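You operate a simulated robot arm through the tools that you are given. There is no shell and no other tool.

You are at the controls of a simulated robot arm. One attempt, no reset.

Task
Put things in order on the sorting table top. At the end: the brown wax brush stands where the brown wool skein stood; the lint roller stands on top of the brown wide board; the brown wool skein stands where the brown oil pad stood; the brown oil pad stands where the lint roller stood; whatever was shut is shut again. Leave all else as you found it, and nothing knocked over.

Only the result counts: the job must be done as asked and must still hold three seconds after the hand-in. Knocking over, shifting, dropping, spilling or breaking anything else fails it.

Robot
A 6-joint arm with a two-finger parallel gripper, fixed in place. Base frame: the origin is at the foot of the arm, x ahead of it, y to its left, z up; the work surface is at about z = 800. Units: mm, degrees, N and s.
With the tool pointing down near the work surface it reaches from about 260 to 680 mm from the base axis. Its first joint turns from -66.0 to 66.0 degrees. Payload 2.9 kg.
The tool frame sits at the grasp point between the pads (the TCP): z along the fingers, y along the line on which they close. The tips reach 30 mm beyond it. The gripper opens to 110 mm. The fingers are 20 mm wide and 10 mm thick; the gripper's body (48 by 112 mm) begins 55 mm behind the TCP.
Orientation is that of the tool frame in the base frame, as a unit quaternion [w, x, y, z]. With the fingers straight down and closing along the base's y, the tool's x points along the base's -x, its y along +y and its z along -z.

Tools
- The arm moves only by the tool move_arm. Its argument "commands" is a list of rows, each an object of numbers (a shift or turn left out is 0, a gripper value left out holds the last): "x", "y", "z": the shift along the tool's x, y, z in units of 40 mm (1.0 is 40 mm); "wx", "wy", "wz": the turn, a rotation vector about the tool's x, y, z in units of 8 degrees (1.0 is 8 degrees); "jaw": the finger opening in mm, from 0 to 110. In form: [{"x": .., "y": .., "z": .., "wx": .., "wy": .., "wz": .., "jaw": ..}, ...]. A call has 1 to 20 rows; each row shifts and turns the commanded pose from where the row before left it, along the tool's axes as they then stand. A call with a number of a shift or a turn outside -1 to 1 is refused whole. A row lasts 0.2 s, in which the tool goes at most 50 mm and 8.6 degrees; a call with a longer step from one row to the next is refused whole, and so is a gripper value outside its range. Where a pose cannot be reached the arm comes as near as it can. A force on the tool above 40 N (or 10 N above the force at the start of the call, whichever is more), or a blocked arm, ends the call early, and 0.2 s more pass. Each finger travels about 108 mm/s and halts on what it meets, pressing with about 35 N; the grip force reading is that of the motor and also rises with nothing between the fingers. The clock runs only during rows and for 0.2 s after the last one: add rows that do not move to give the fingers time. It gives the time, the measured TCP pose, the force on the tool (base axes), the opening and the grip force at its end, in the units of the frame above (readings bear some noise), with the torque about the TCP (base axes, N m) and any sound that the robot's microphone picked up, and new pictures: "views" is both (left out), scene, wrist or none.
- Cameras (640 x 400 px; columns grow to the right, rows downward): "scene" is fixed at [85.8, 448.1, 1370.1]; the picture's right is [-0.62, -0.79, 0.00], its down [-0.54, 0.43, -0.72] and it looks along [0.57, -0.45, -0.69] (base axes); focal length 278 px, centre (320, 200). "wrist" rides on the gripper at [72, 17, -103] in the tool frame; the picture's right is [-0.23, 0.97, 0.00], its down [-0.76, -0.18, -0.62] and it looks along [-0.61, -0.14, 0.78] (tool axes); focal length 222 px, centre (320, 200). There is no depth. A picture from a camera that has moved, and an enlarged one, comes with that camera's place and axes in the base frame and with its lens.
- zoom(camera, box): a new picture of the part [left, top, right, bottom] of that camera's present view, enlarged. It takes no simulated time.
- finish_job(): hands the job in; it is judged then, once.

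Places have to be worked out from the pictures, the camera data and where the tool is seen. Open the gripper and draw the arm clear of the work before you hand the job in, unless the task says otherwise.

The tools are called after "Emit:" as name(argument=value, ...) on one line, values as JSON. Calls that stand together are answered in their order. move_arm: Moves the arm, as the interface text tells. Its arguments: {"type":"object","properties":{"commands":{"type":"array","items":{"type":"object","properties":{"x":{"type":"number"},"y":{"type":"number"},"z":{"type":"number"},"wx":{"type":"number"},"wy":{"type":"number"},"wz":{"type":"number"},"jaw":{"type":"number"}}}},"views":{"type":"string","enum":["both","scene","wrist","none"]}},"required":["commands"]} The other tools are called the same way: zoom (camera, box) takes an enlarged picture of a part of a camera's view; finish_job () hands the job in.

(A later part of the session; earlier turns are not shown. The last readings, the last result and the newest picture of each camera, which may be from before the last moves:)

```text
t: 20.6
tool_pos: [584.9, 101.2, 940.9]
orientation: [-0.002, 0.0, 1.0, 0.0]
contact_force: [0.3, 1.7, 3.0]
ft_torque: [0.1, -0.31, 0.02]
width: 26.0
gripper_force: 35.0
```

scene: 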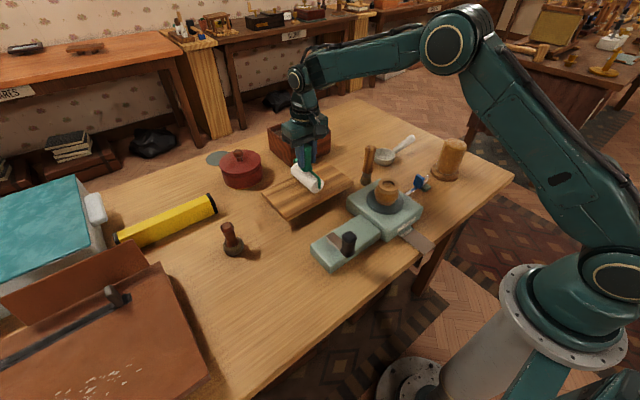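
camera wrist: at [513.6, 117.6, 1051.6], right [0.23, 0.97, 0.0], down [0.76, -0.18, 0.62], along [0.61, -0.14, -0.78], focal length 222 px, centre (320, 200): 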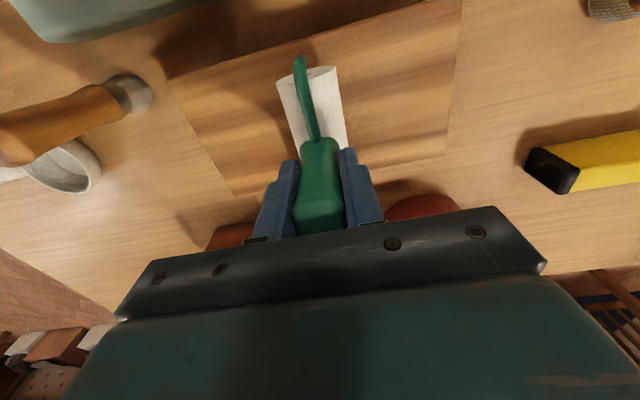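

Residual force is now small (3 N), so I open the fingers gently and hold still to see whether the roller stays standing.

Emit:
move_arm(commands=[{"jaw": 30}, {"jaw": 40}, {"jaw": 60}, {}, {}])

Emit:
zoom(camera="scene", box=[255, 140, 375, 230])

```text
t: 21.8
tool_pos: [585.6, 101.1, 941.2]
orientation: [-0.001, 0.0, 1.0, 0.0]
contact_force: [-0.6, -0.1, 0.0]
ft_torque: [-0.01, -0.01, 0.04]
width: 60.0
gripper_force: 0.1
camera wrist: at [513.0, 117.7, 1045.0], right [0.23, 0.97, 0.0], down [0.76, -0.18, 0.62], along [0.61, -0.14, -0.78], focal length 222 px, centre (320, 200)
```

scene: 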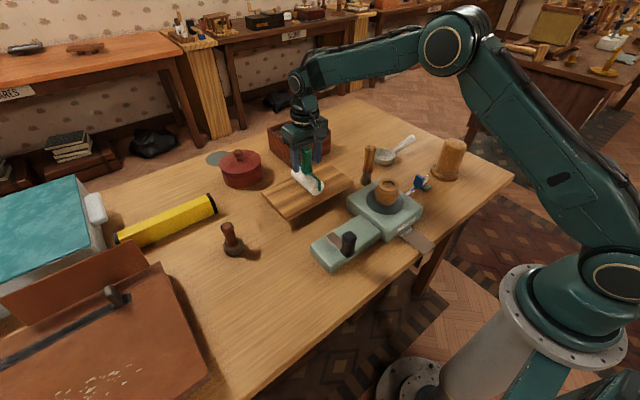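
wrist: 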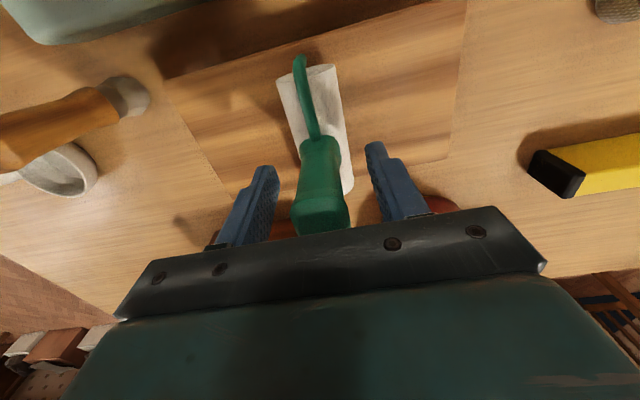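

```text
4.44 times, centred on (315, 185) of scene
camera zoom: at [85.8, 448.1, 1370.1], right [-0.62, -0.79, 0.0], down [-0.54, 0.43, -0.72], along [0.57, -0.45, -0.69], focal length 1233 px, centre (342, 267)
```

zoom: 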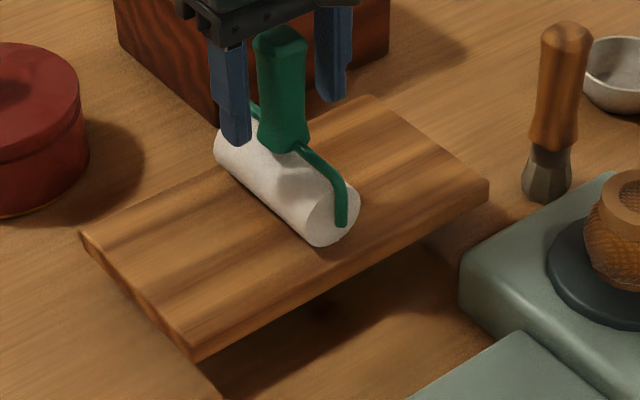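

The roller stands on the board. I rise straight up, then go over the oil pad for alignment.

Emit:
move_arm(commands=[{"z": -0.4}, {"z": -0.9}, {"z": -0.9}, {"z": -0.4, "jaw": 110}, {"x": 0.175, "y": 0.93}, {"x": 0.175, "y": 0.93}, {"x": 0.175, "y": 0.93}, {"x": 0.175, "y": 0.93}, {"x": 0.175, "y": 0.93}, {"x": 0.175, "y": 0.93}, {"x": 0.175, "y": 0.93}, {}])

Emit:
zoom(camera="wrist", box=[260, 60, 380, 220])

Emit:
zoom(camera="scene", box=[210, 215, 260, 260])

Emit:
zoom(camera="scene", box=[255, 140, 375, 230])

```text
t: 24.4
tool_pos: [536.4, 359.1, 1044.2]
orientation: [0.0, -0.001, 1.0, 0.0]
contact_force: [0.4, -0.2, 0.3]
ft_torque: [0.01, -0.02, 0.0]
width: 110.0
gripper_force: 0.1
camera wrist: at [463.3, 376.4, 1147.6], right [0.23, 0.97, 0.0], down [0.76, -0.18, 0.62], along [0.61, -0.14, -0.78], focal length 222 px, centre (320, 200)
```

scene: 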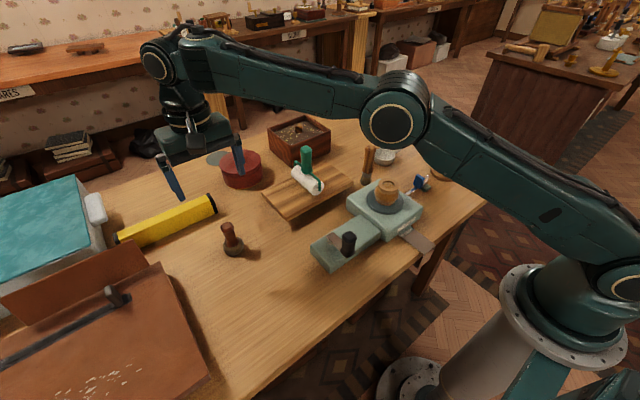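
wrist: 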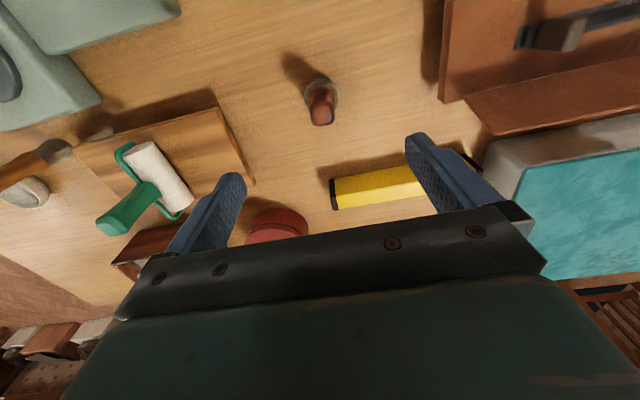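

```text
2.50 times, centred on (320, 140) of wrist
camera zoom: at [463.3, 376.4, 1147.6], right [0.23, 0.97, 0.0], down [0.76, -0.18, 0.62], along [0.61, -0.14, -0.78], focal length 555 px, centre (320, 350)
```

zoom: 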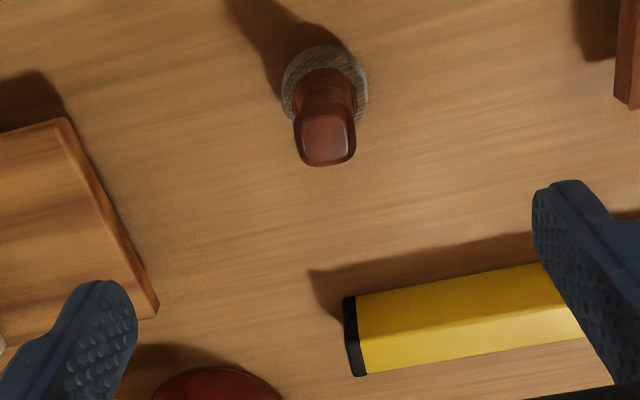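

```text
8.89 times, centred on (235, 238) of scene
camera zoom: at [85.8, 448.1, 1370.1], right [-0.62, -0.79, 0.0], down [-0.54, 0.43, -0.72], along [0.57, -0.45, -0.69], focal length 2467 px, centre (1076, -133)
```

zoom: 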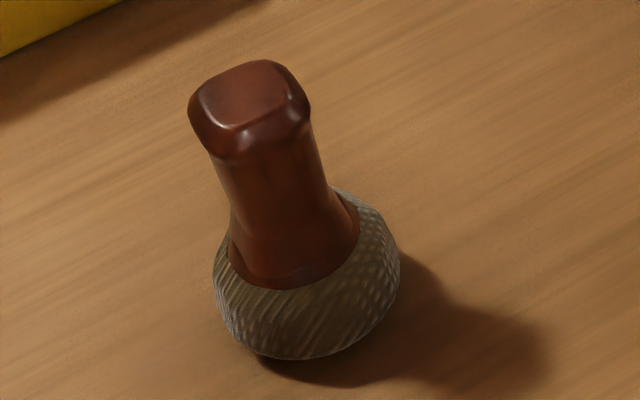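

```text
4.44 times, centred on (315, 185) of scene
camera zoom: at [85.8, 448.1, 1370.1], right [-0.62, -0.79, 0.0], down [-0.54, 0.43, -0.72], along [0.57, -0.45, -0.69], focal length 1233 px, centre (342, 267)
```

zoom: 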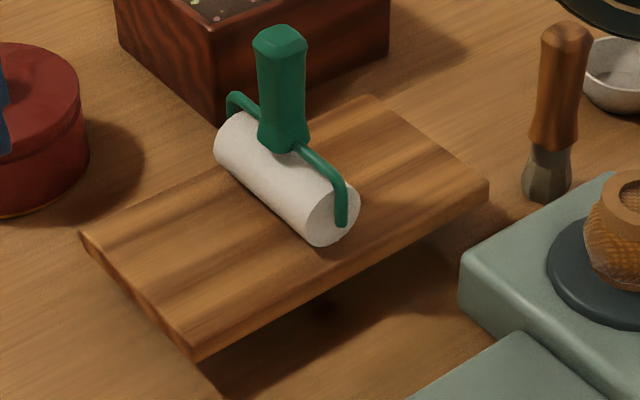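

The roller stands well on the board. The pad's handle top is at about (542,360,895); I descend to check alignment just above it.

Emit:
move_arm(commands=[{"x": -0.06, "y": 0.02, "z": 0.8}, {"x": -0.06, "y": 0.02, "z": 0.8}, {"z": 0.75}, {}], views="wrist")

Emit:
zoom(camera="wrist", box=[260, 60, 380, 220])

```text
t: 25.4
tool_pos: [541.2, 361.3, 951.6]
orientation: [0.0, 0.0, 1.0, 0.0]
contact_force: [0.5, 0.8, -0.1]
ft_torque: [-0.01, -0.02, -0.01]
width: 109.9
gripper_force: 0.0
camera wrist: at [468.5, 378.1, 1054.7], right [0.23, 0.97, 0.0], down [0.76, -0.18, 0.62], along [0.61, -0.14, -0.78], focal length 222 px, centre (320, 200)
```

wrist: 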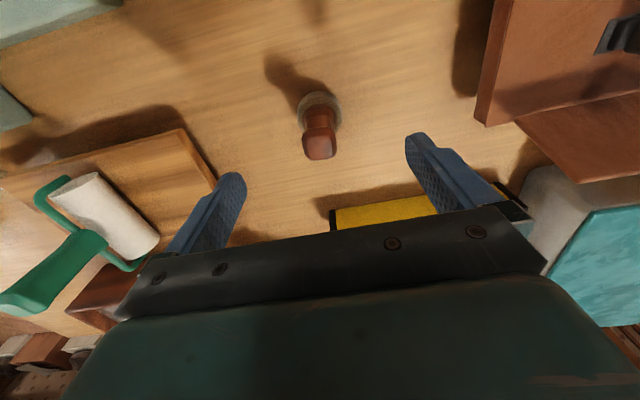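

```text
2.50 times, centred on (320, 140) of wrist
camera zoom: at [468.5, 378.1, 1054.7], right [0.23, 0.97, 0.0], down [0.76, -0.18, 0.62], along [0.61, -0.14, -0.78], focal length 555 px, centre (320, 350)
```

zoom: 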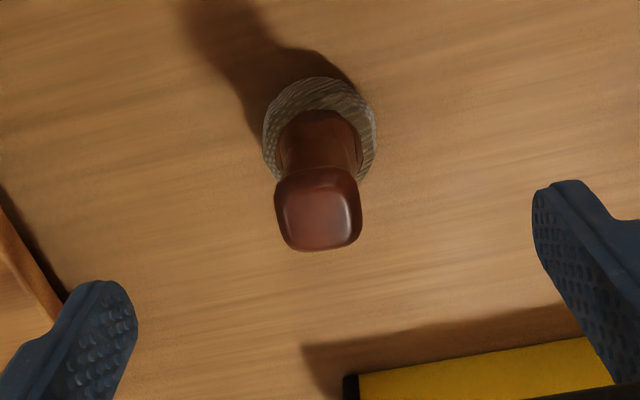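

The pad is right on the tool axis. I descend to z≈873 and close on its handle.

Emit:
move_arm(commands=[{"z": 0.7}, {"z": 0.7}, {"z": 0.56}, {}, {"jaw": 15}, {"jaw": 15}, {"jaw": 15}, {"jaw": 15}])

```text
t: 27.2
tool_pos: [541.3, 362.6, 872.9]
orientation: [0.0, 0.0, 1.0, 0.0]
contact_force: [0.0, -0.1, -0.4]
ft_torque: [0.0, -0.01, 0.01]
width: 25.2
gripper_force: 35.2
camera wrist: at [468.7, 378.9, 975.7], right [0.23, 0.97, 0.0], down [0.76, -0.18, 0.62], along [0.61, -0.14, -0.78], focal length 222 px, centre (320, 200)
```

scene: 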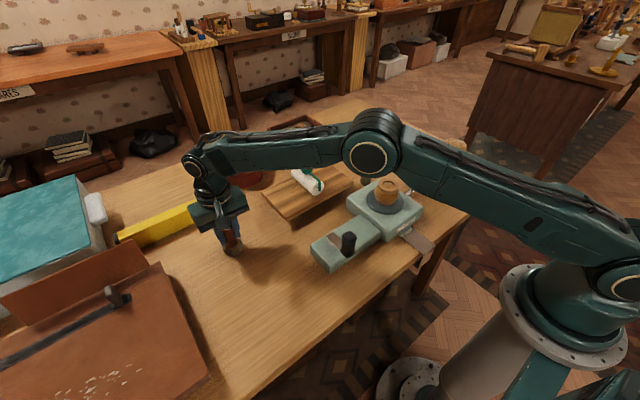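
wrist: 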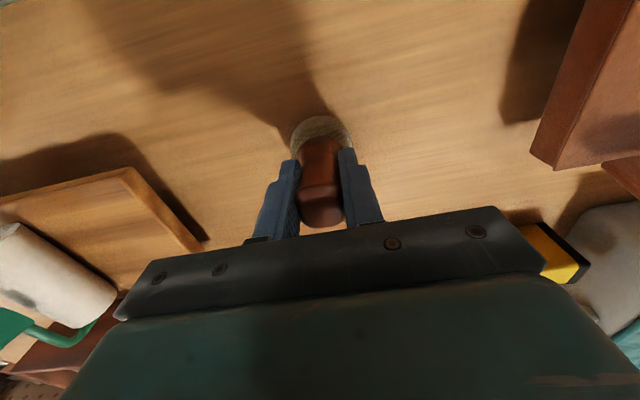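

The oil pad is held (opening 25.2) at TCP (541.3,361.5,872.9) — that marks its place. I lift it, carry it to the roller's place (398,381.5), and lower to just above the table.

Emit:
move_arm(commands=[{"z": -0.3}, {"z": -0.7}, {"z": -0.5}, {"x": 0.895, "y": 0.12}, {"x": 0.895, "y": 0.12}, {"x": 0.895, "y": 0.12}, {"x": 0.895, "y": 0.12}, {}])

```text
t: 29.0
tool_pos: [396.7, 382.7, 933.9]
orientation: [0.0, 0.0, 1.0, 0.0]
contact_force: [-0.3, 0.1, -0.2]
ft_torque: [-0.03, -0.01, 0.01]
width: 25.1
gripper_force: 34.3
camera wrist: at [323.7, 399.7, 1036.8], right [0.23, 0.97, 0.0], down [0.76, -0.18, 0.62], along [0.61, -0.14, -0.78], focal length 222 px, centre (320, 200)
```

scene: 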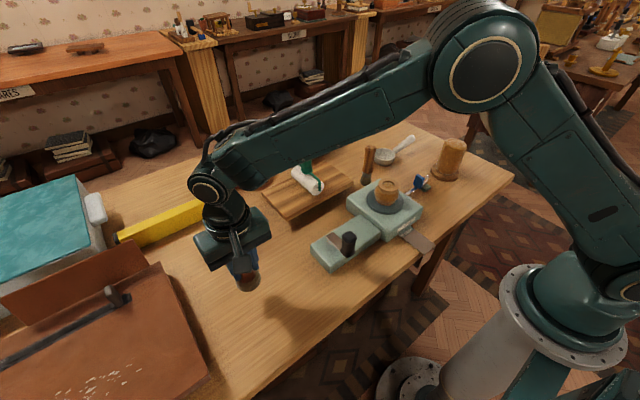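
wrist: 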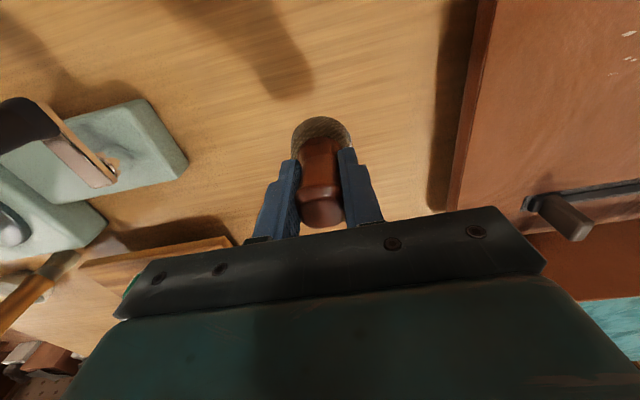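

Now over the roller's old place. I lower to just above the table.

Emit:
move_arm(commands=[{"x": -0.025, "y": -0.02, "z": 0.6}, {"z": 0.5}, {"z": 0.3}, {}], views="none")

```text
t: 30.0
tool_pos: [399.9, 381.8, 876.3]
orientation: [0.0, 0.0, 1.0, -0.001]
contact_force: [-0.5, 0.0, -0.7]
ft_torque: [-0.03, -0.02, 0.01]
width: 25.4
gripper_force: 35.1
```

About 3 mm to go; one small step then read the force.

Emit:
move_arm(commands=[{"z": 0.06}, {}], views="none")

```text
t: 30.6
tool_pos: [399.4, 381.4, 874.6]
orientation: [0.001, 0.0, 1.0, 0.0]
contact_force: [-0.4, 0.0, -1.4]
ft_torque: [0.02, 0.03, -0.01]
width: 25.2
gripper_force: 34.7
```

Emit:
move_arm(commands=[{"z": 0.025}, {}], views="none")

```text
t: 31.2
tool_pos: [399.1, 381.6, 873.4]
orientation: [0.0, -0.001, 1.0, 0.0]
contact_force: [0.0, -0.5, -1.0]
ft_torque: [0.0, 0.01, 0.0]
width: 25.3
gripper_force: 34.8
```

Emit:
move_arm(commands=[{"z": 0.02}, {}], views="none")

```text
t: 31.8
tool_pos: [399.1, 381.2, 873.9]
orientation: [0.0, 0.0, 1.0, 0.001]
contact_force: [-0.7, 1.2, -0.9]
ft_torque: [-0.05, 0.01, 0.0]
width: 25.2
gripper_force: 35.0
```

Emit:
move_arm(commands=[{"z": 0.02}, {}], views="none")

```text
t: 32.4
tool_pos: [398.8, 380.4, 872.3]
orientation: [0.0, -0.001, 1.0, -0.001]
contact_force: [-0.2, 0.1, -1.2]
ft_torque: [-0.02, -0.03, -0.01]
width: 25.4
gripper_force: 35.0
```

Emit:
move_arm(commands=[{"z": 0.02}, {}], views="scene")

Emit:
zoom(camera="scene", box=[220, 240, 290, 300])

```text
t: 33.0
tool_pos: [399.0, 382.0, 871.7]
orientation: [0.0, 0.0, 1.0, 0.001]
contact_force: [-2.7, -2.9, 10.0]
ft_torque: [-0.24, 0.19, -0.04]
width: 25.1
gripper_force: 35.0
```

scene: 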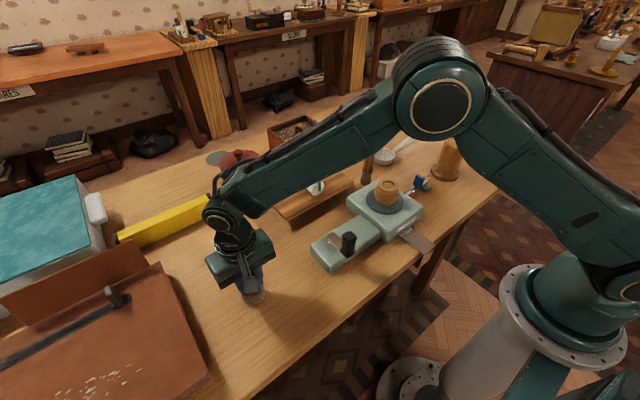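

```text
6.67 times, centred on (255, 270) of scene
camera zoom: at [85.6, 447.9, 1370.1], right [-0.62, -0.79, 0.0], down [-0.54, 0.43, -0.72], along [0.57, -0.45, -0.69], focal length 1850 px, centre (753, -267)
```

zoom: 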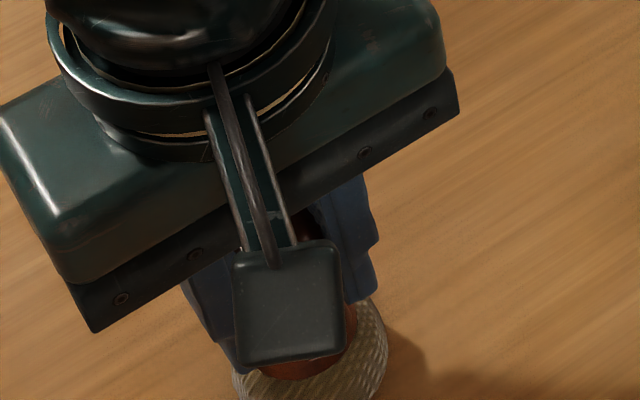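

Contact felt (10 N). I open the fingers gently to release the pad and look.

Emit:
move_arm(commands=[{"z": -0.01}, {"jaw": 30}, {"jaw": 45}, {"jaw": 70}, {}, {}], views="wrist")

```text
t: 34.4
tool_pos: [399.0, 381.3, 872.5]
orientation: [0.0, 0.0, 1.0, 0.0]
contact_force: [0.2, -0.2, 0.1]
ft_torque: [0.01, 0.01, -0.04]
width: 70.0
gripper_force: 0.0
camera wrist: at [326.5, 397.6, 975.6], right [0.23, 0.97, 0.0], down [0.76, -0.18, 0.62], along [0.61, -0.14, -0.78], focal length 222 px, centre (320, 200)
```

wrist: 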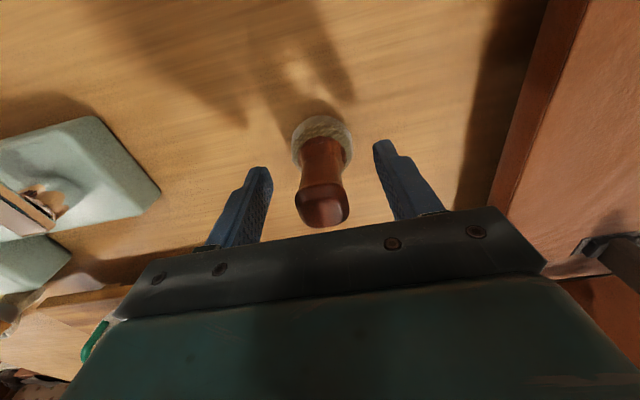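

The pad now stands at the roller's place. Next I rise and go above the winder to check closely whether the wool ball there is a loose item or part of the machine.

Emit:
move_arm(commands=[{"z": -0.5}, {"z": -0.9}, {"z": -0.9}, {"z": -0.9, "jaw": 110}, {"z": -0.9}, {"y": -0.998}, {"y": -0.998}, {"y": -0.998}, {"y": -0.998}, {"y": -0.998}, {"y": -0.998}, {"y": -0.998}, {"y": -0.998}, {"y": -0.998}, {"y": -0.998}, {}])

Emit:
zoom(camera="scene", box=[220, 230, 300, 310])

Emit:
zoom(camera="wrist", box=[240, 40, 400, 220])

```text
t: 37.8
tool_pos: [399.5, -20.3, 1036.3]
orientation: [0.0, 0.0, 1.0, 0.0]
contact_force: [-0.3, 0.0, -0.4]
ft_torque: [-0.01, -0.02, 0.02]
width: 109.7
gripper_force: 0.0
camera wrist: at [326.2, -3.3, 1139.7], right [0.23, 0.97, 0.0], down [0.76, -0.18, 0.62], along [0.61, -0.14, -0.78], focal length 222 px, centre (320, 200)
```

scene: 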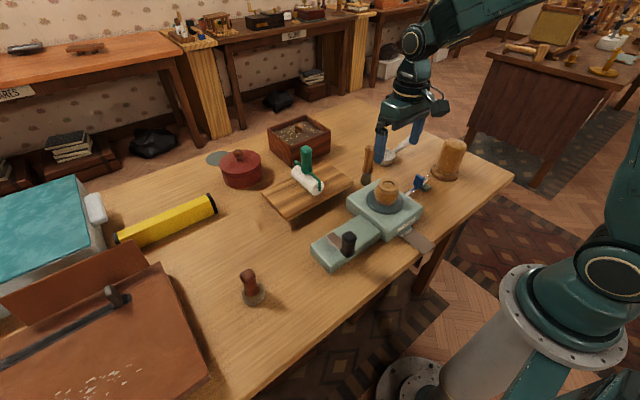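
wrist: 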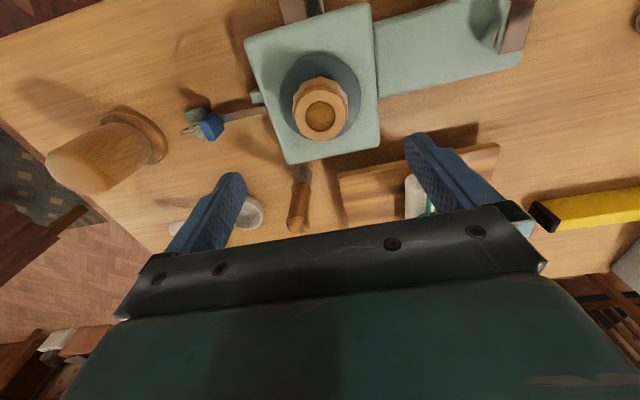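

```text
5.00 times, centred on (260, 270) of scene
camera zoom: at [85.8, 448.1, 1370.1], right [-0.62, -0.79, 0.0], down [-0.54, 0.43, -0.72], along [0.57, -0.45, -0.69], focal length 1387 px, centre (620, -150)
```

zoom: 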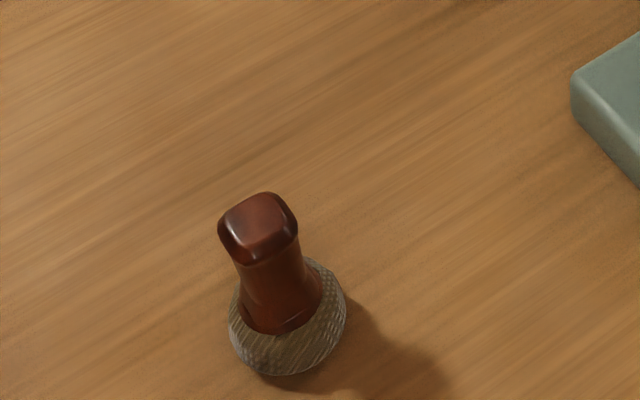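

```text
2.22 times, centred on (320, 130) of wrist
camera zoom: at [326.2, -3.3, 1139.7], right [0.23, 0.97, 0.0], down [0.76, -0.18, 0.62], along [0.61, -0.14, -0.78], focal length 494 px, centre (320, 356)
```

zoom: 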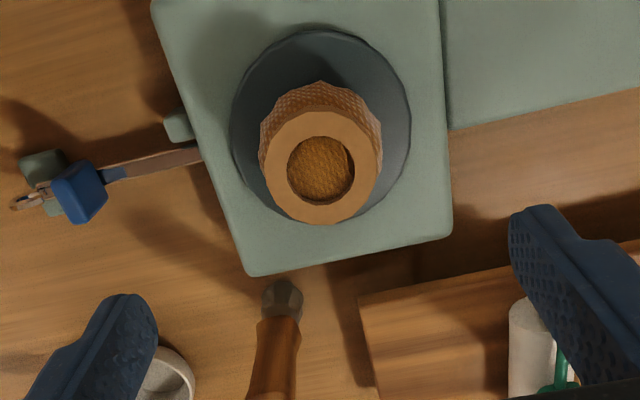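

The wool ball's ring is at about (396,-18). I align and descend above it, checking alignment before any contact.

Emit:
move_arm(commands=[{"x": 0.08, "y": 0.05, "z": 0.6}, {"z": 0.6}, {"z": 0.6}, {}], views="both")

Emit:
zoom(camera="wrist", box=[220, 80, 420, 220])

Emit:
zoom(camera="scene", box=[350, 150, 430, 230])

```text
t: 38.8
tool_pos: [394.8, -16.6, 964.3]
orientation: [0.0, 0.0, 1.0, 0.001]
contact_force: [0.6, -0.1, -0.1]
ft_torque: [0.01, 0.03, 0.02]
width: 109.9
gripper_force: 0.1
camera wrist: at [322.7, -0.7, 1067.6], right [0.23, 0.97, 0.0], down [0.76, -0.18, 0.62], along [0.61, -0.14, -0.78], focal length 222 px, centre (320, 200)
```

scene: 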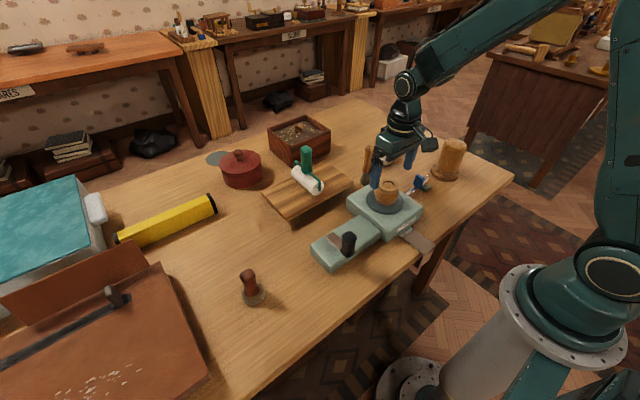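
wrist: 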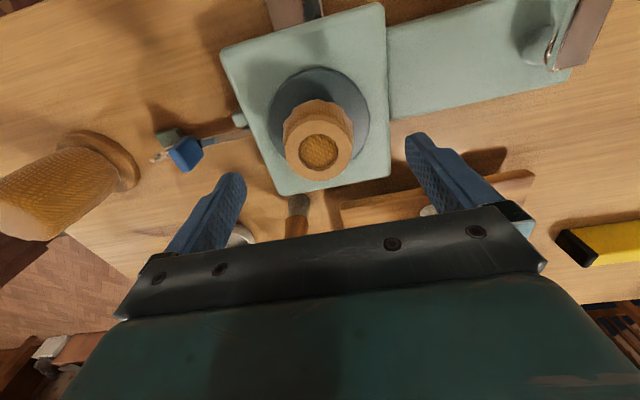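

```text
2.86 times, centred on (320, 150) of wrist
camera zoom: at [322.7, -0.7, 1067.6], right [0.23, 0.97, 0.0], down [0.76, -0.18, 0.62], along [0.61, -0.14, -0.78], focal length 635 px, centre (320, 343)
```

zoom: 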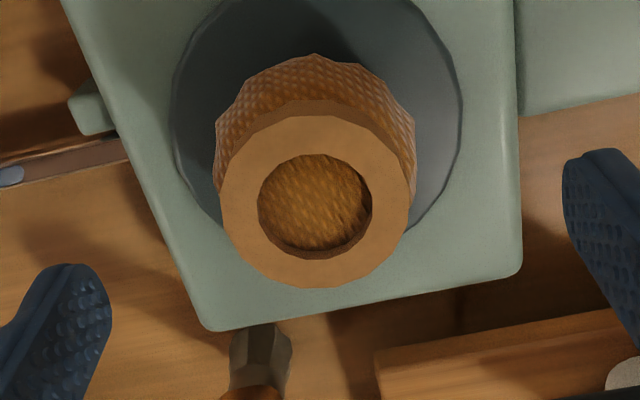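

```text
5.00 times, centred on (390, 190) of scene
camera zoom: at [85.8, 448.1, 1370.1], right [-0.62, -0.79, 0.0], down [-0.54, 0.43, -0.72], along [0.57, -0.45, -0.69], focal length 1387 px, centre (-30, 250)
```

zoom: 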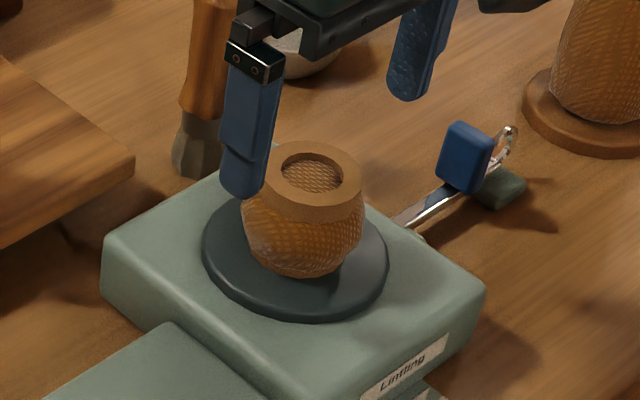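

Alignment is within about 1–2 mm. I descend to z≈897 and close gently around the ball to feel whether it is loose.

Emit:
move_arm(commands=[{"y": -0.03, "x": 0.01, "z": 0.6}, {"z": 0.6}, {"z": 0.47}, {"jaw": 80}, {"jaw": 72}, {"jaw": 66}, {}], views="both")

Emit:
zoom(camera="scene", box=[350, 150, 430, 230])

```text
t: 40.4
tool_pos: [395.5, -16.1, 896.8]
orientation: [0.0, 0.001, 1.0, 0.0]
contact_force: [0.0, 0.6, 0.5]
ft_torque: [0.01, -0.01, 0.01]
width: 66.1
gripper_force: 0.0
camera wrist: at [322.9, -0.2, 1000.5], right [0.23, 0.97, 0.0], down [0.76, -0.18, 0.62], along [0.61, -0.14, -0.78], focal length 222 px, centre (320, 200)
```

scene: 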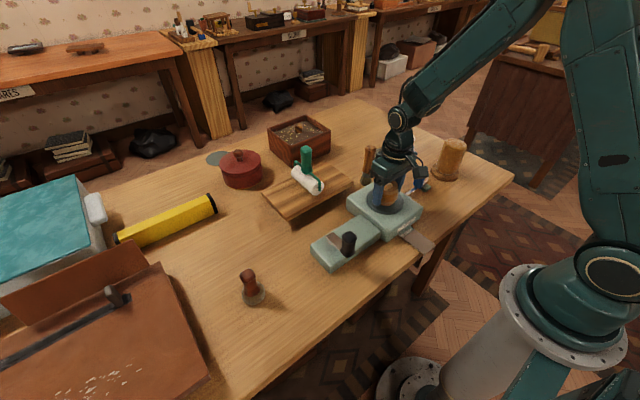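
wrist: 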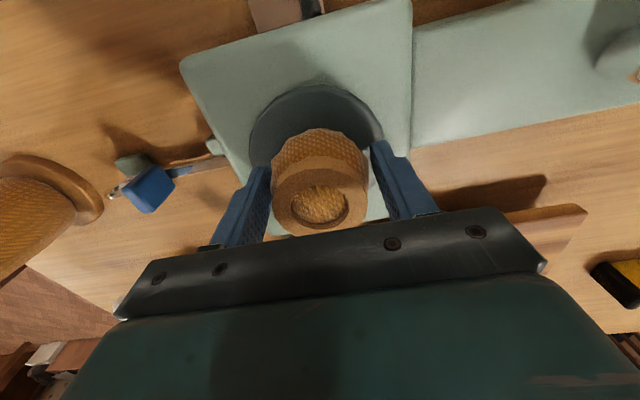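

```text
5.00 times, centred on (390, 190) of scene
camera zoom: at [85.8, 448.1, 1370.1], right [-0.62, -0.79, 0.0], down [-0.54, 0.43, -0.72], along [0.57, -0.45, -0.69], focal length 1387 px, centre (-30, 250)
```

zoom: 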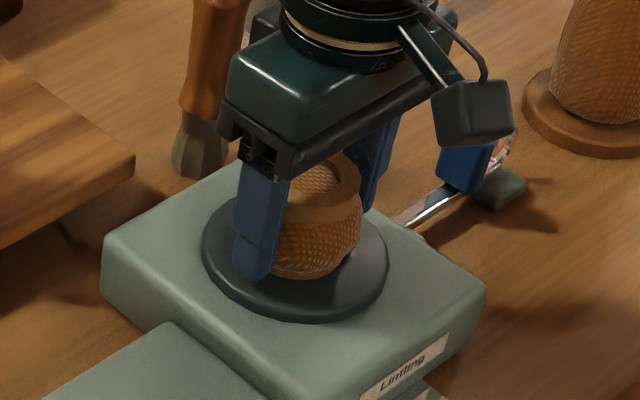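

Emit:
zoom(camera="wrist", box=[220, 80, 420, 240])

```text
2.50 times, centred on (320, 160) of wrist
camera zoom: at [322.9, -0.2, 1000.5], right [0.23, 0.97, 0.0], down [0.76, -0.18, 0.62], along [0.61, -0.14, -0.78], focal length 555 px, centre (320, 300)
```

zoom: 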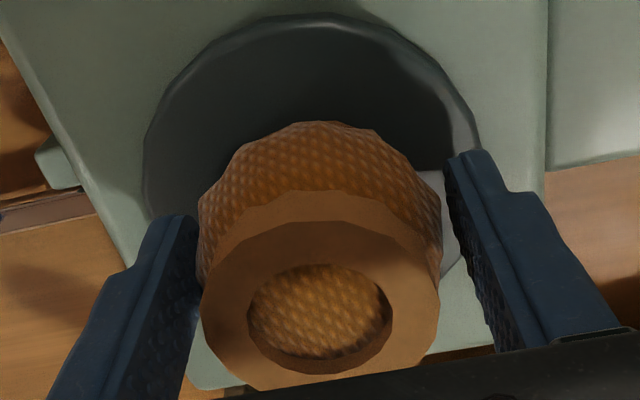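

The right gap is ~3 mm larger than the left, so I shift 1.6 mm toward -y and then close lightly.

Emit:
move_arm(commands=[{"y": -0.04}, {}, {"jaw": 62}, {"jaw": 58}, {"jaw": 52}, {"jaw": 52}], views="wrist")

```text
t: 41.8
tool_pos: [395.5, -19.0, 898.2]
orientation: [0.0, 0.0, 1.0, 0.0]
contact_force: [0.5, -0.2, -0.3]
ft_torque: [0.03, 0.02, 0.01]
width: 63.4
gripper_force: 35.0
camera wrist: at [323.3, -1.9, 1000.7], right [0.23, 0.97, 0.0], down [0.76, -0.18, 0.62], along [0.61, -0.14, -0.78], focal length 222 px, centre (320, 200)
```

wrist: 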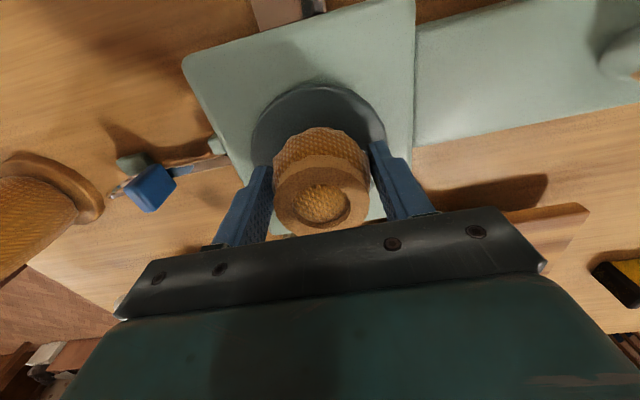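

Gripped at 63.4 mm. Now a tiny 2 mm lift to read the force.

Emit:
move_arm(commands=[{"z": -0.05}, {}], views="wrist")

```text
t: 42.4
tool_pos: [395.2, -18.3, 900.3]
orientation: [-0.001, 0.0, 1.0, 0.0]
contact_force: [0.1, 0.0, -1.6]
ft_torque: [-0.01, 0.02, 0.01]
width: 63.2
gripper_force: 35.5
camera wrist: at [322.9, -2.3, 1002.9], right [0.23, 0.97, 0.0], down [0.76, -0.18, 0.62], along [0.61, -0.14, -0.78], focal length 222 px, centre (320, 200)
```

wrist: 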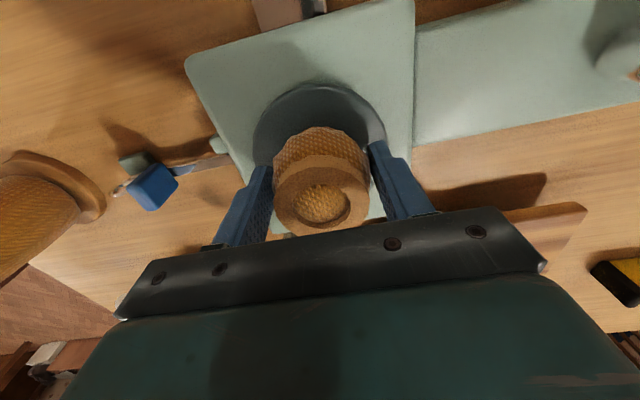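

A 2 mm lift took only ~1.6 N, so the wool ball is a loose item, not part of the machine. I set it straight back down exactly where it was and release, then check the other wool piece.

Emit:
move_arm(commands=[{"z": 0.045}, {}], views="none")

```text
t: 43.0
tool_pos: [395.1, -17.3, 898.4]
orientation: [0.0, 0.0, 1.0, 0.0]
contact_force: [0.3, 1.0, -0.4]
ft_torque: [-0.01, 0.01, -0.02]
width: 63.3
gripper_force: 35.3
```

Emit:
move_arm(commands=[{"z": 0.005}, {"jaw": 67}, {"jaw": 72}, {"jaw": 90}, {"jaw": 110}, {}, {"z": -0.6}, {"z": -0.8}, {"z": -0.8}, {"z": -0.8}, {}], views="both")

Emit:
zoom(camera="scene", box=[365, 175, 410, 215])

Emit:
zoom(camera="wrist", box=[30, 60, 230, 220])

```text
t: 45.4
tool_pos: [395.6, -18.3, 1018.8]
orientation: [-0.001, -0.001, 1.0, 0.0]
contact_force: [0.4, 0.7, -0.3]
ft_torque: [-0.04, -0.01, -0.01]
width: 110.0
gripper_force: 0.1
camera wrist: at [323.1, -2.2, 1121.2], right [0.23, 0.97, 0.0], down [0.76, -0.18, 0.62], along [0.61, -0.14, -0.78], focal length 222 px, centre (320, 200)
```

scene: 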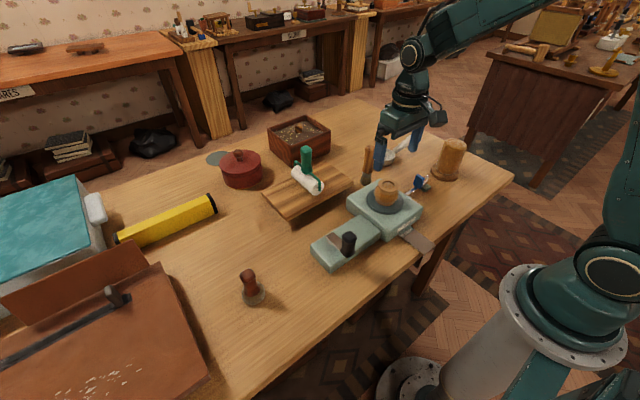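
wrist: 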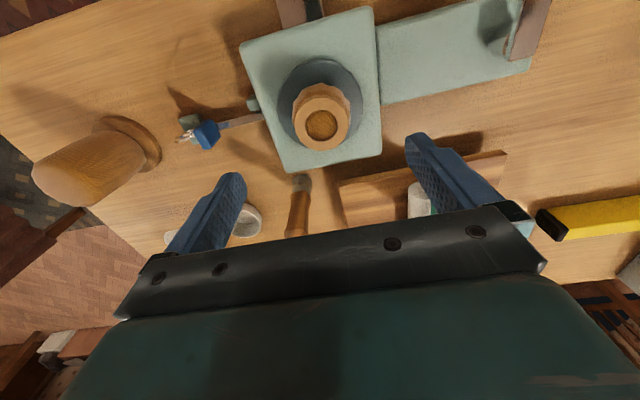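

```text
10.00 times, centred on (388, 195) of scene
camera zoom: at [85.8, 448.1, 1370.1], right [-0.62, -0.79, 0.0], down [-0.54, 0.43, -0.72], along [0.57, -0.45, -0.69], focal length 2775 px, centre (-355, 250)
```

zoom: 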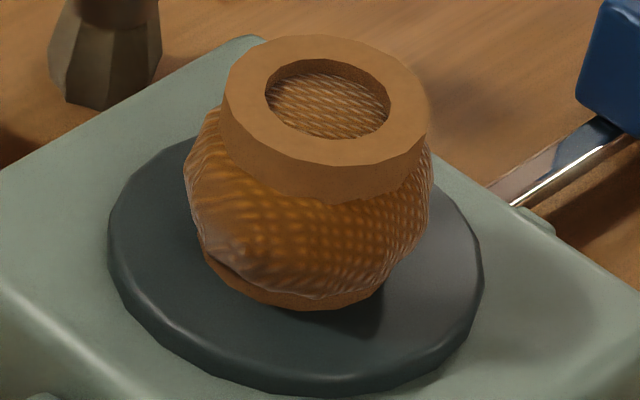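

```text
2.50 times, centred on (130, 140) of wrist
camera zoom: at [323.1, -2.2, 1121.2], right [0.23, 0.97, 0.0], down [0.76, -0.18, 0.62], along [0.61, -0.14, -0.78], focal length 555 px, centre (795, 350)
```

zoom: 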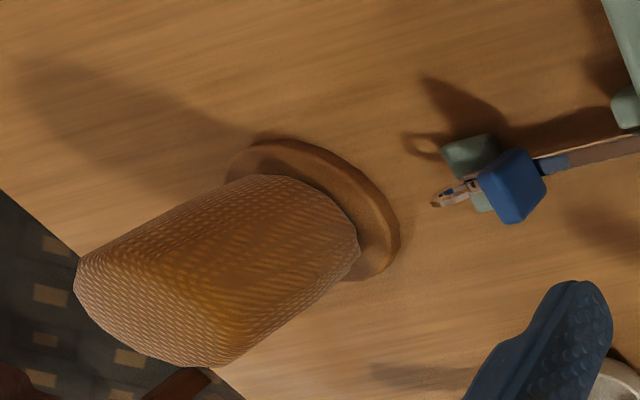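

The ball is back within ~1 mm of where it was. Now I go above the other wool piece at about (396,-319) to test it the same way.

Emit:
move_arm(commands=[{"y": -0.94}, {"y": -0.94}, {"y": -0.94}, {"y": -0.94}, {"y": -0.94}, {"y": -0.94}, {"y": -0.94}, {"y": -0.94}, {}], views="both")

Emit:
zoom(camera="wrist", box=[240, 40, 400, 220])

Emit:
zoom(camera="scene", box=[425, 133, 475, 185])

```text
t: 47.4
tool_pos: [394.4, -319.0, 1018.2]
orientation: [-0.001, 0.0, 1.0, 0.0]
contact_force: [0.2, 0.1, 0.3]
ft_torque: [0.01, -0.01, -0.01]
width: 110.1
gripper_force: 0.0
camera wrist: at [322.2, -302.6, 1121.7], right [0.23, 0.97, 0.0], down [0.76, -0.18, 0.62], along [0.61, -0.14, -0.78], focal length 222 px, centre (320, 200)
```

scene: 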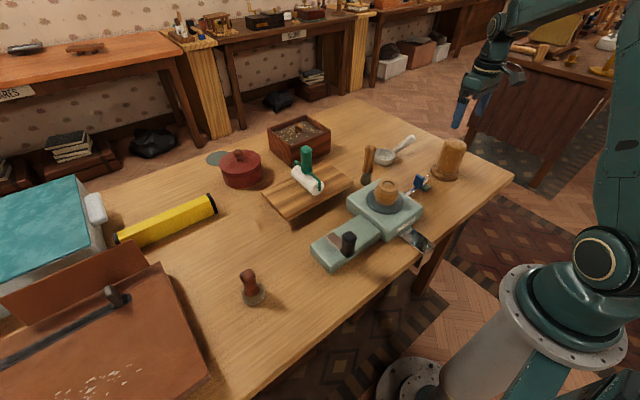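
wrist: 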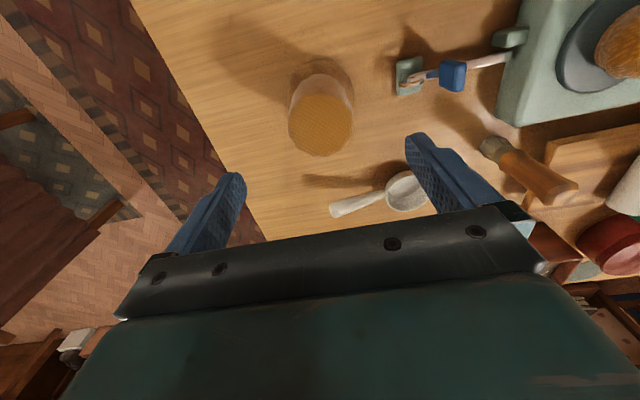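

```text
2.22 times, centred on (320, 130) of wrist
camera zoom: at [322.2, -302.6, 1121.7], right [0.23, 0.97, 0.0], down [0.76, -0.18, 0.62], along [0.61, -0.14, -0.78], focal length 494 px, centre (320, 356)
```

zoom: 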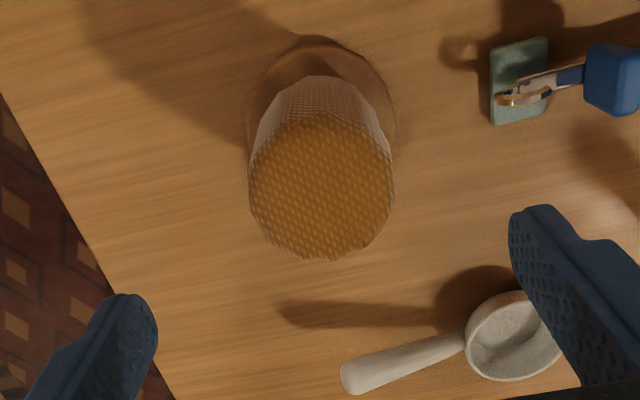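

```text
7.69 times, centred on (450, 159) of scene
camera zoom: at [85.8, 448.1, 1370.1], right [-0.62, -0.79, 0.0], down [-0.54, 0.43, -0.72], along [0.57, -0.45, -0.69], focal length 2134 px, centre (-680, 515)
```

zoom: 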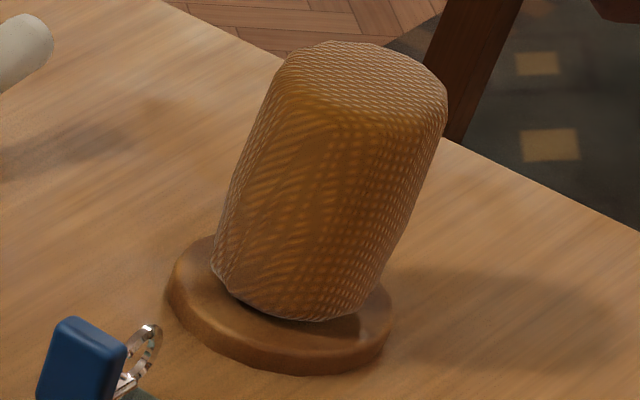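

It is a round wool cylinder (~64 mm) on an ~88 mm disc, centred around (395,-318). I descend around it to test whether it is loose too.

Emit:
move_arm(commands=[{"z": 0.6}, {"z": 0.6}, {"z": 0.5}, {}], views="wrist")

Emit:
zoom(camera="wrist", box=[220, 60, 420, 220])

```text
t: 48.4
tool_pos: [395.5, -320.8, 949.0]
orientation: [0.0, 0.0, 1.0, 0.0]
contact_force: [-0.9, -0.5, 0.5]
ft_torque: [-0.02, -0.01, -0.01]
width: 110.0
gripper_force: 0.1
camera wrist: at [322.4, -303.5, 1052.4], right [0.23, 0.97, 0.0], down [0.76, -0.18, 0.62], along [0.61, -0.14, -0.78], focal length 222 px, centre (320, 200)
```

wrist: 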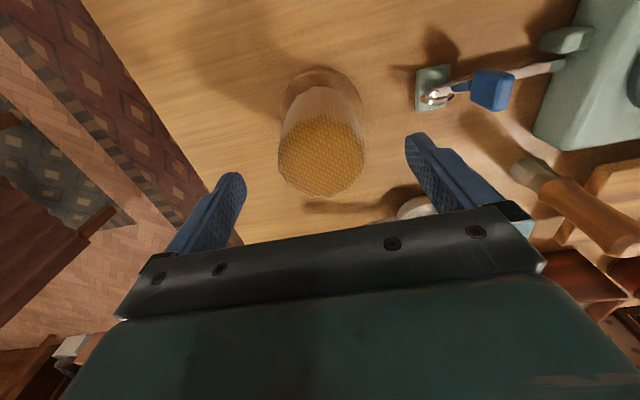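

```text
2.50 times, centred on (320, 140) of wrist
camera zoom: at [322.4, -303.5, 1052.4], right [0.23, 0.97, 0.0], down [0.76, -0.18, 0.62], along [0.61, -0.14, -0.78], focal length 555 px, centre (320, 350)
```

zoom: 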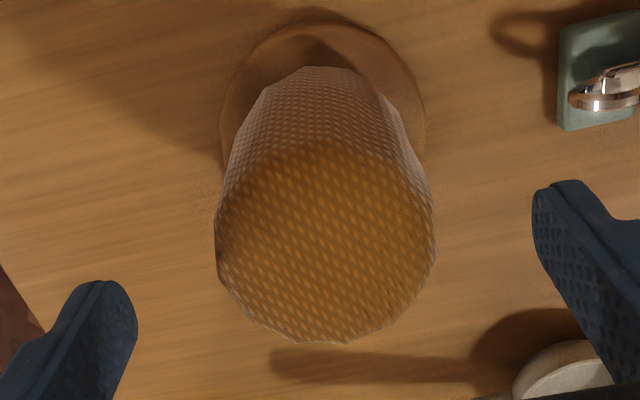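

Emit:
move_arm(commands=[{"y": 0.04, "x": -0.02, "z": 0.6}, {"z": 0.6}, {"z": 0.57}, {"jaw": 90}, {"jaw": 80}, {"jaw": 74}, {}], views="wrist")

Emit:
zoom(camera="wrist", box=[220, 80, 420, 240])

```text
t: 50.0
tool_pos: [395.7, -317.7, 878.2]
orientation: [0.0, 0.001, 1.0, -0.001]
contact_force: [-0.3, 0.3, -0.1]
ft_torque: [-0.01, 0.0, 0.0]
width: 73.8
gripper_force: 0.0
camera wrist: at [323.0, -301.1, 981.9], right [0.23, 0.97, 0.0], down [0.76, -0.18, 0.62], along [0.61, -0.14, -0.78], focal length 222 px, centre (320, 200)
```

wrist: 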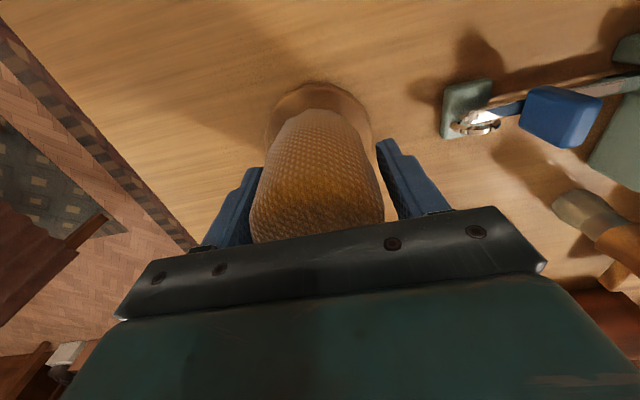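

```text
2.50 times, centred on (320, 160) of wrist
camera zoom: at [323.0, -301.1, 981.9], right [0.23, 0.97, 0.0], down [0.76, -0.18, 0.62], along [0.61, -0.14, -0.78], focal length 555 px, centre (320, 300)
```

zoom: 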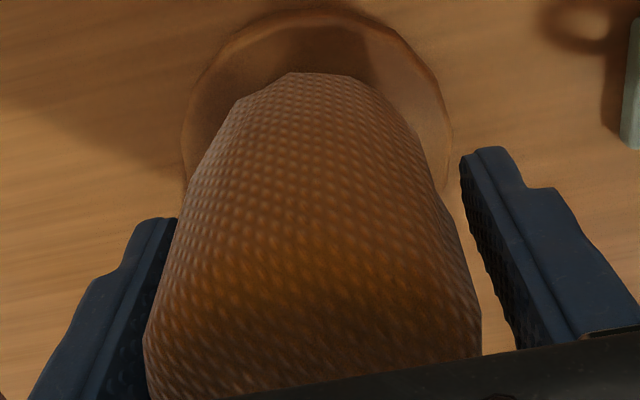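

The right gap is ~5 mm bigger than the left, so I shift 2.5 mm to -y and then close.

Emit:
move_arm(commands=[{"y": -0.062}, {}, {"jaw": 70}, {"jaw": 67}, {"jaw": 64}, {"jaw": 60}, {"jaw": 55}, {"jaw": 55}], views="wrist")

```text
t: 51.8
tool_pos: [395.9, -321.4, 878.9]
orientation: [0.0, 0.0, 1.0, 0.0]
contact_force: [-0.4, 0.3, 0.3]
ft_torque: [0.04, -0.01, -0.03]
width: 60.9
gripper_force: 34.6
camera wrist: at [323.1, -303.4, 982.0], right [0.23, 0.97, 0.0], down [0.76, -0.18, 0.62], along [0.61, -0.14, -0.78], focal length 222 px, centre (320, 200)
```

wrist: 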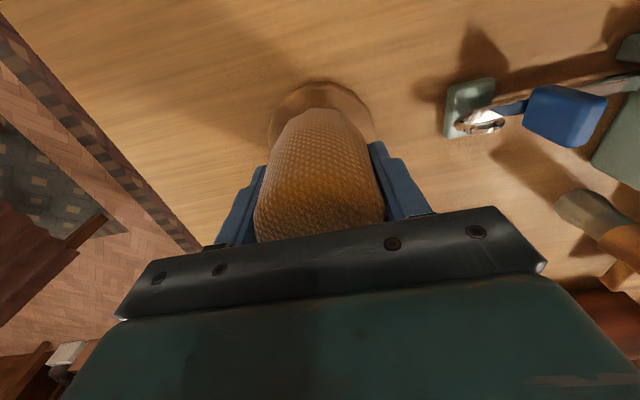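

Emit:
move_arm(commands=[{"z": -0.05}, {}], views="none")

Emit:
zoom(camera="scene", box=[425, 133, 475, 185])

```text
t: 52.4
tool_pos: [396.7, -320.7, 881.0]
orientation: [0.0, 0.001, 1.0, 0.001]
contact_force: [-0.5, 0.5, -0.5]
ft_torque: [0.04, 0.01, 0.02]
width: 61.0
gripper_force: 35.3
```

```text
7.69 times, centred on (450, 159) of scene
camera zoom: at [85.8, 448.1, 1370.1], right [-0.62, -0.79, 0.0], down [-0.54, 0.43, -0.72], along [0.57, -0.45, -0.69], focal length 2134 px, centre (-680, 515)
```

zoom: 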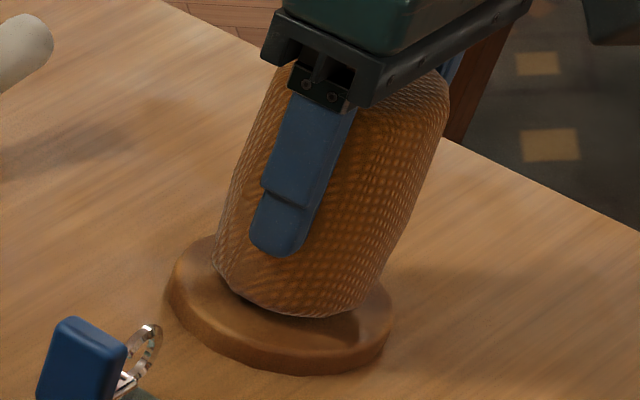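

Both wool pieces turn out to be loose. The squat, hollow-centred cake with spool rings belongs to the ball winder, while this elongated wound cylinder standing on the table top (and in my grip now, place ≈(396.3,-320.5)) is what fits "wool skein". I lift it clear and carry it high.

Emit:
move_arm(commands=[{"z": -0.5}, {"z": -0.8}, {"z": -0.9}, {"z": -0.9}, {"z": -0.9}, {"z": -0.3}, {}], views="both")

Emit:
zoom(camera="scene", box=[400, 60, 520, 200])

```text
t: 54.0
tool_pos: [396.3, -320.8, 1052.8]
orientation: [0.0, 0.0, 1.0, 0.001]
contact_force: [0.0, 0.9, 1.2]
ft_torque: [-0.02, 0.02, 0.01]
width: 60.8
gripper_force: 35.1
camera wrist: at [323.6, -304.5, 1156.1], right [0.23, 0.97, 0.0], down [0.76, -0.18, 0.62], along [0.61, -0.14, -0.78], focal length 222 px, centre (320, 200)
```

scene: 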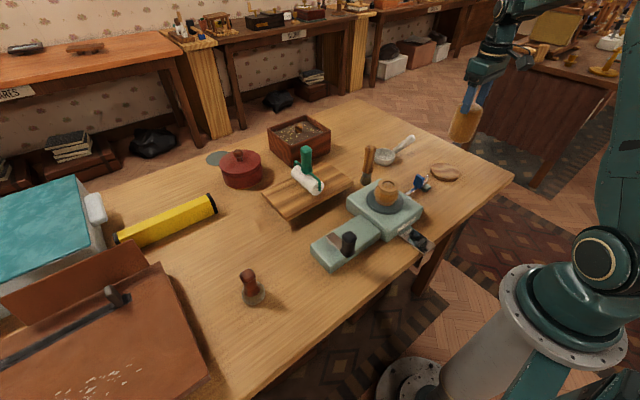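
wrist: 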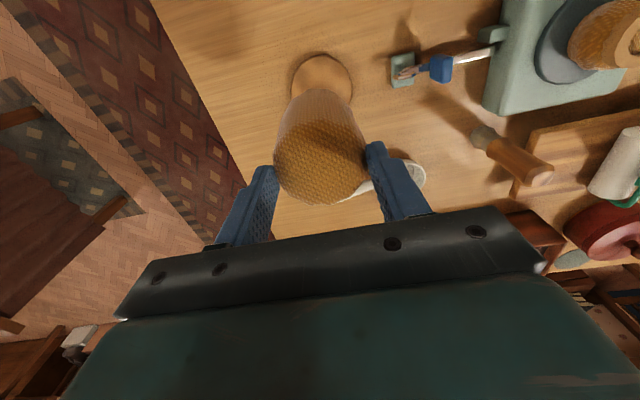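

```text
2.86 times, centred on (460, 130) of scene
camera zoom: at [85.8, 448.1, 1370.1], right [-0.62, -0.79, 0.0], down [-0.54, 0.43, -0.72], along [0.57, -0.45, -0.69], focal length 793 px, centre (-80, 400)
```

zoom: 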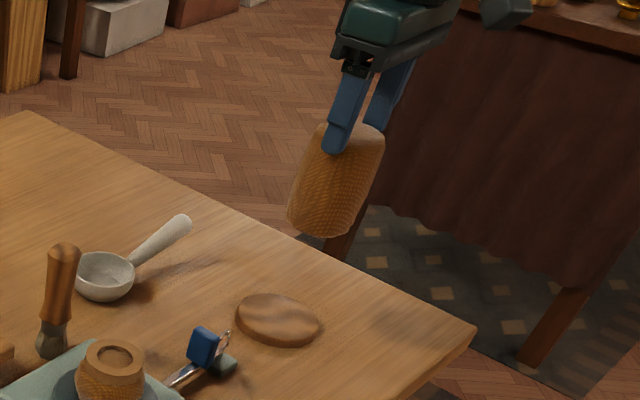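

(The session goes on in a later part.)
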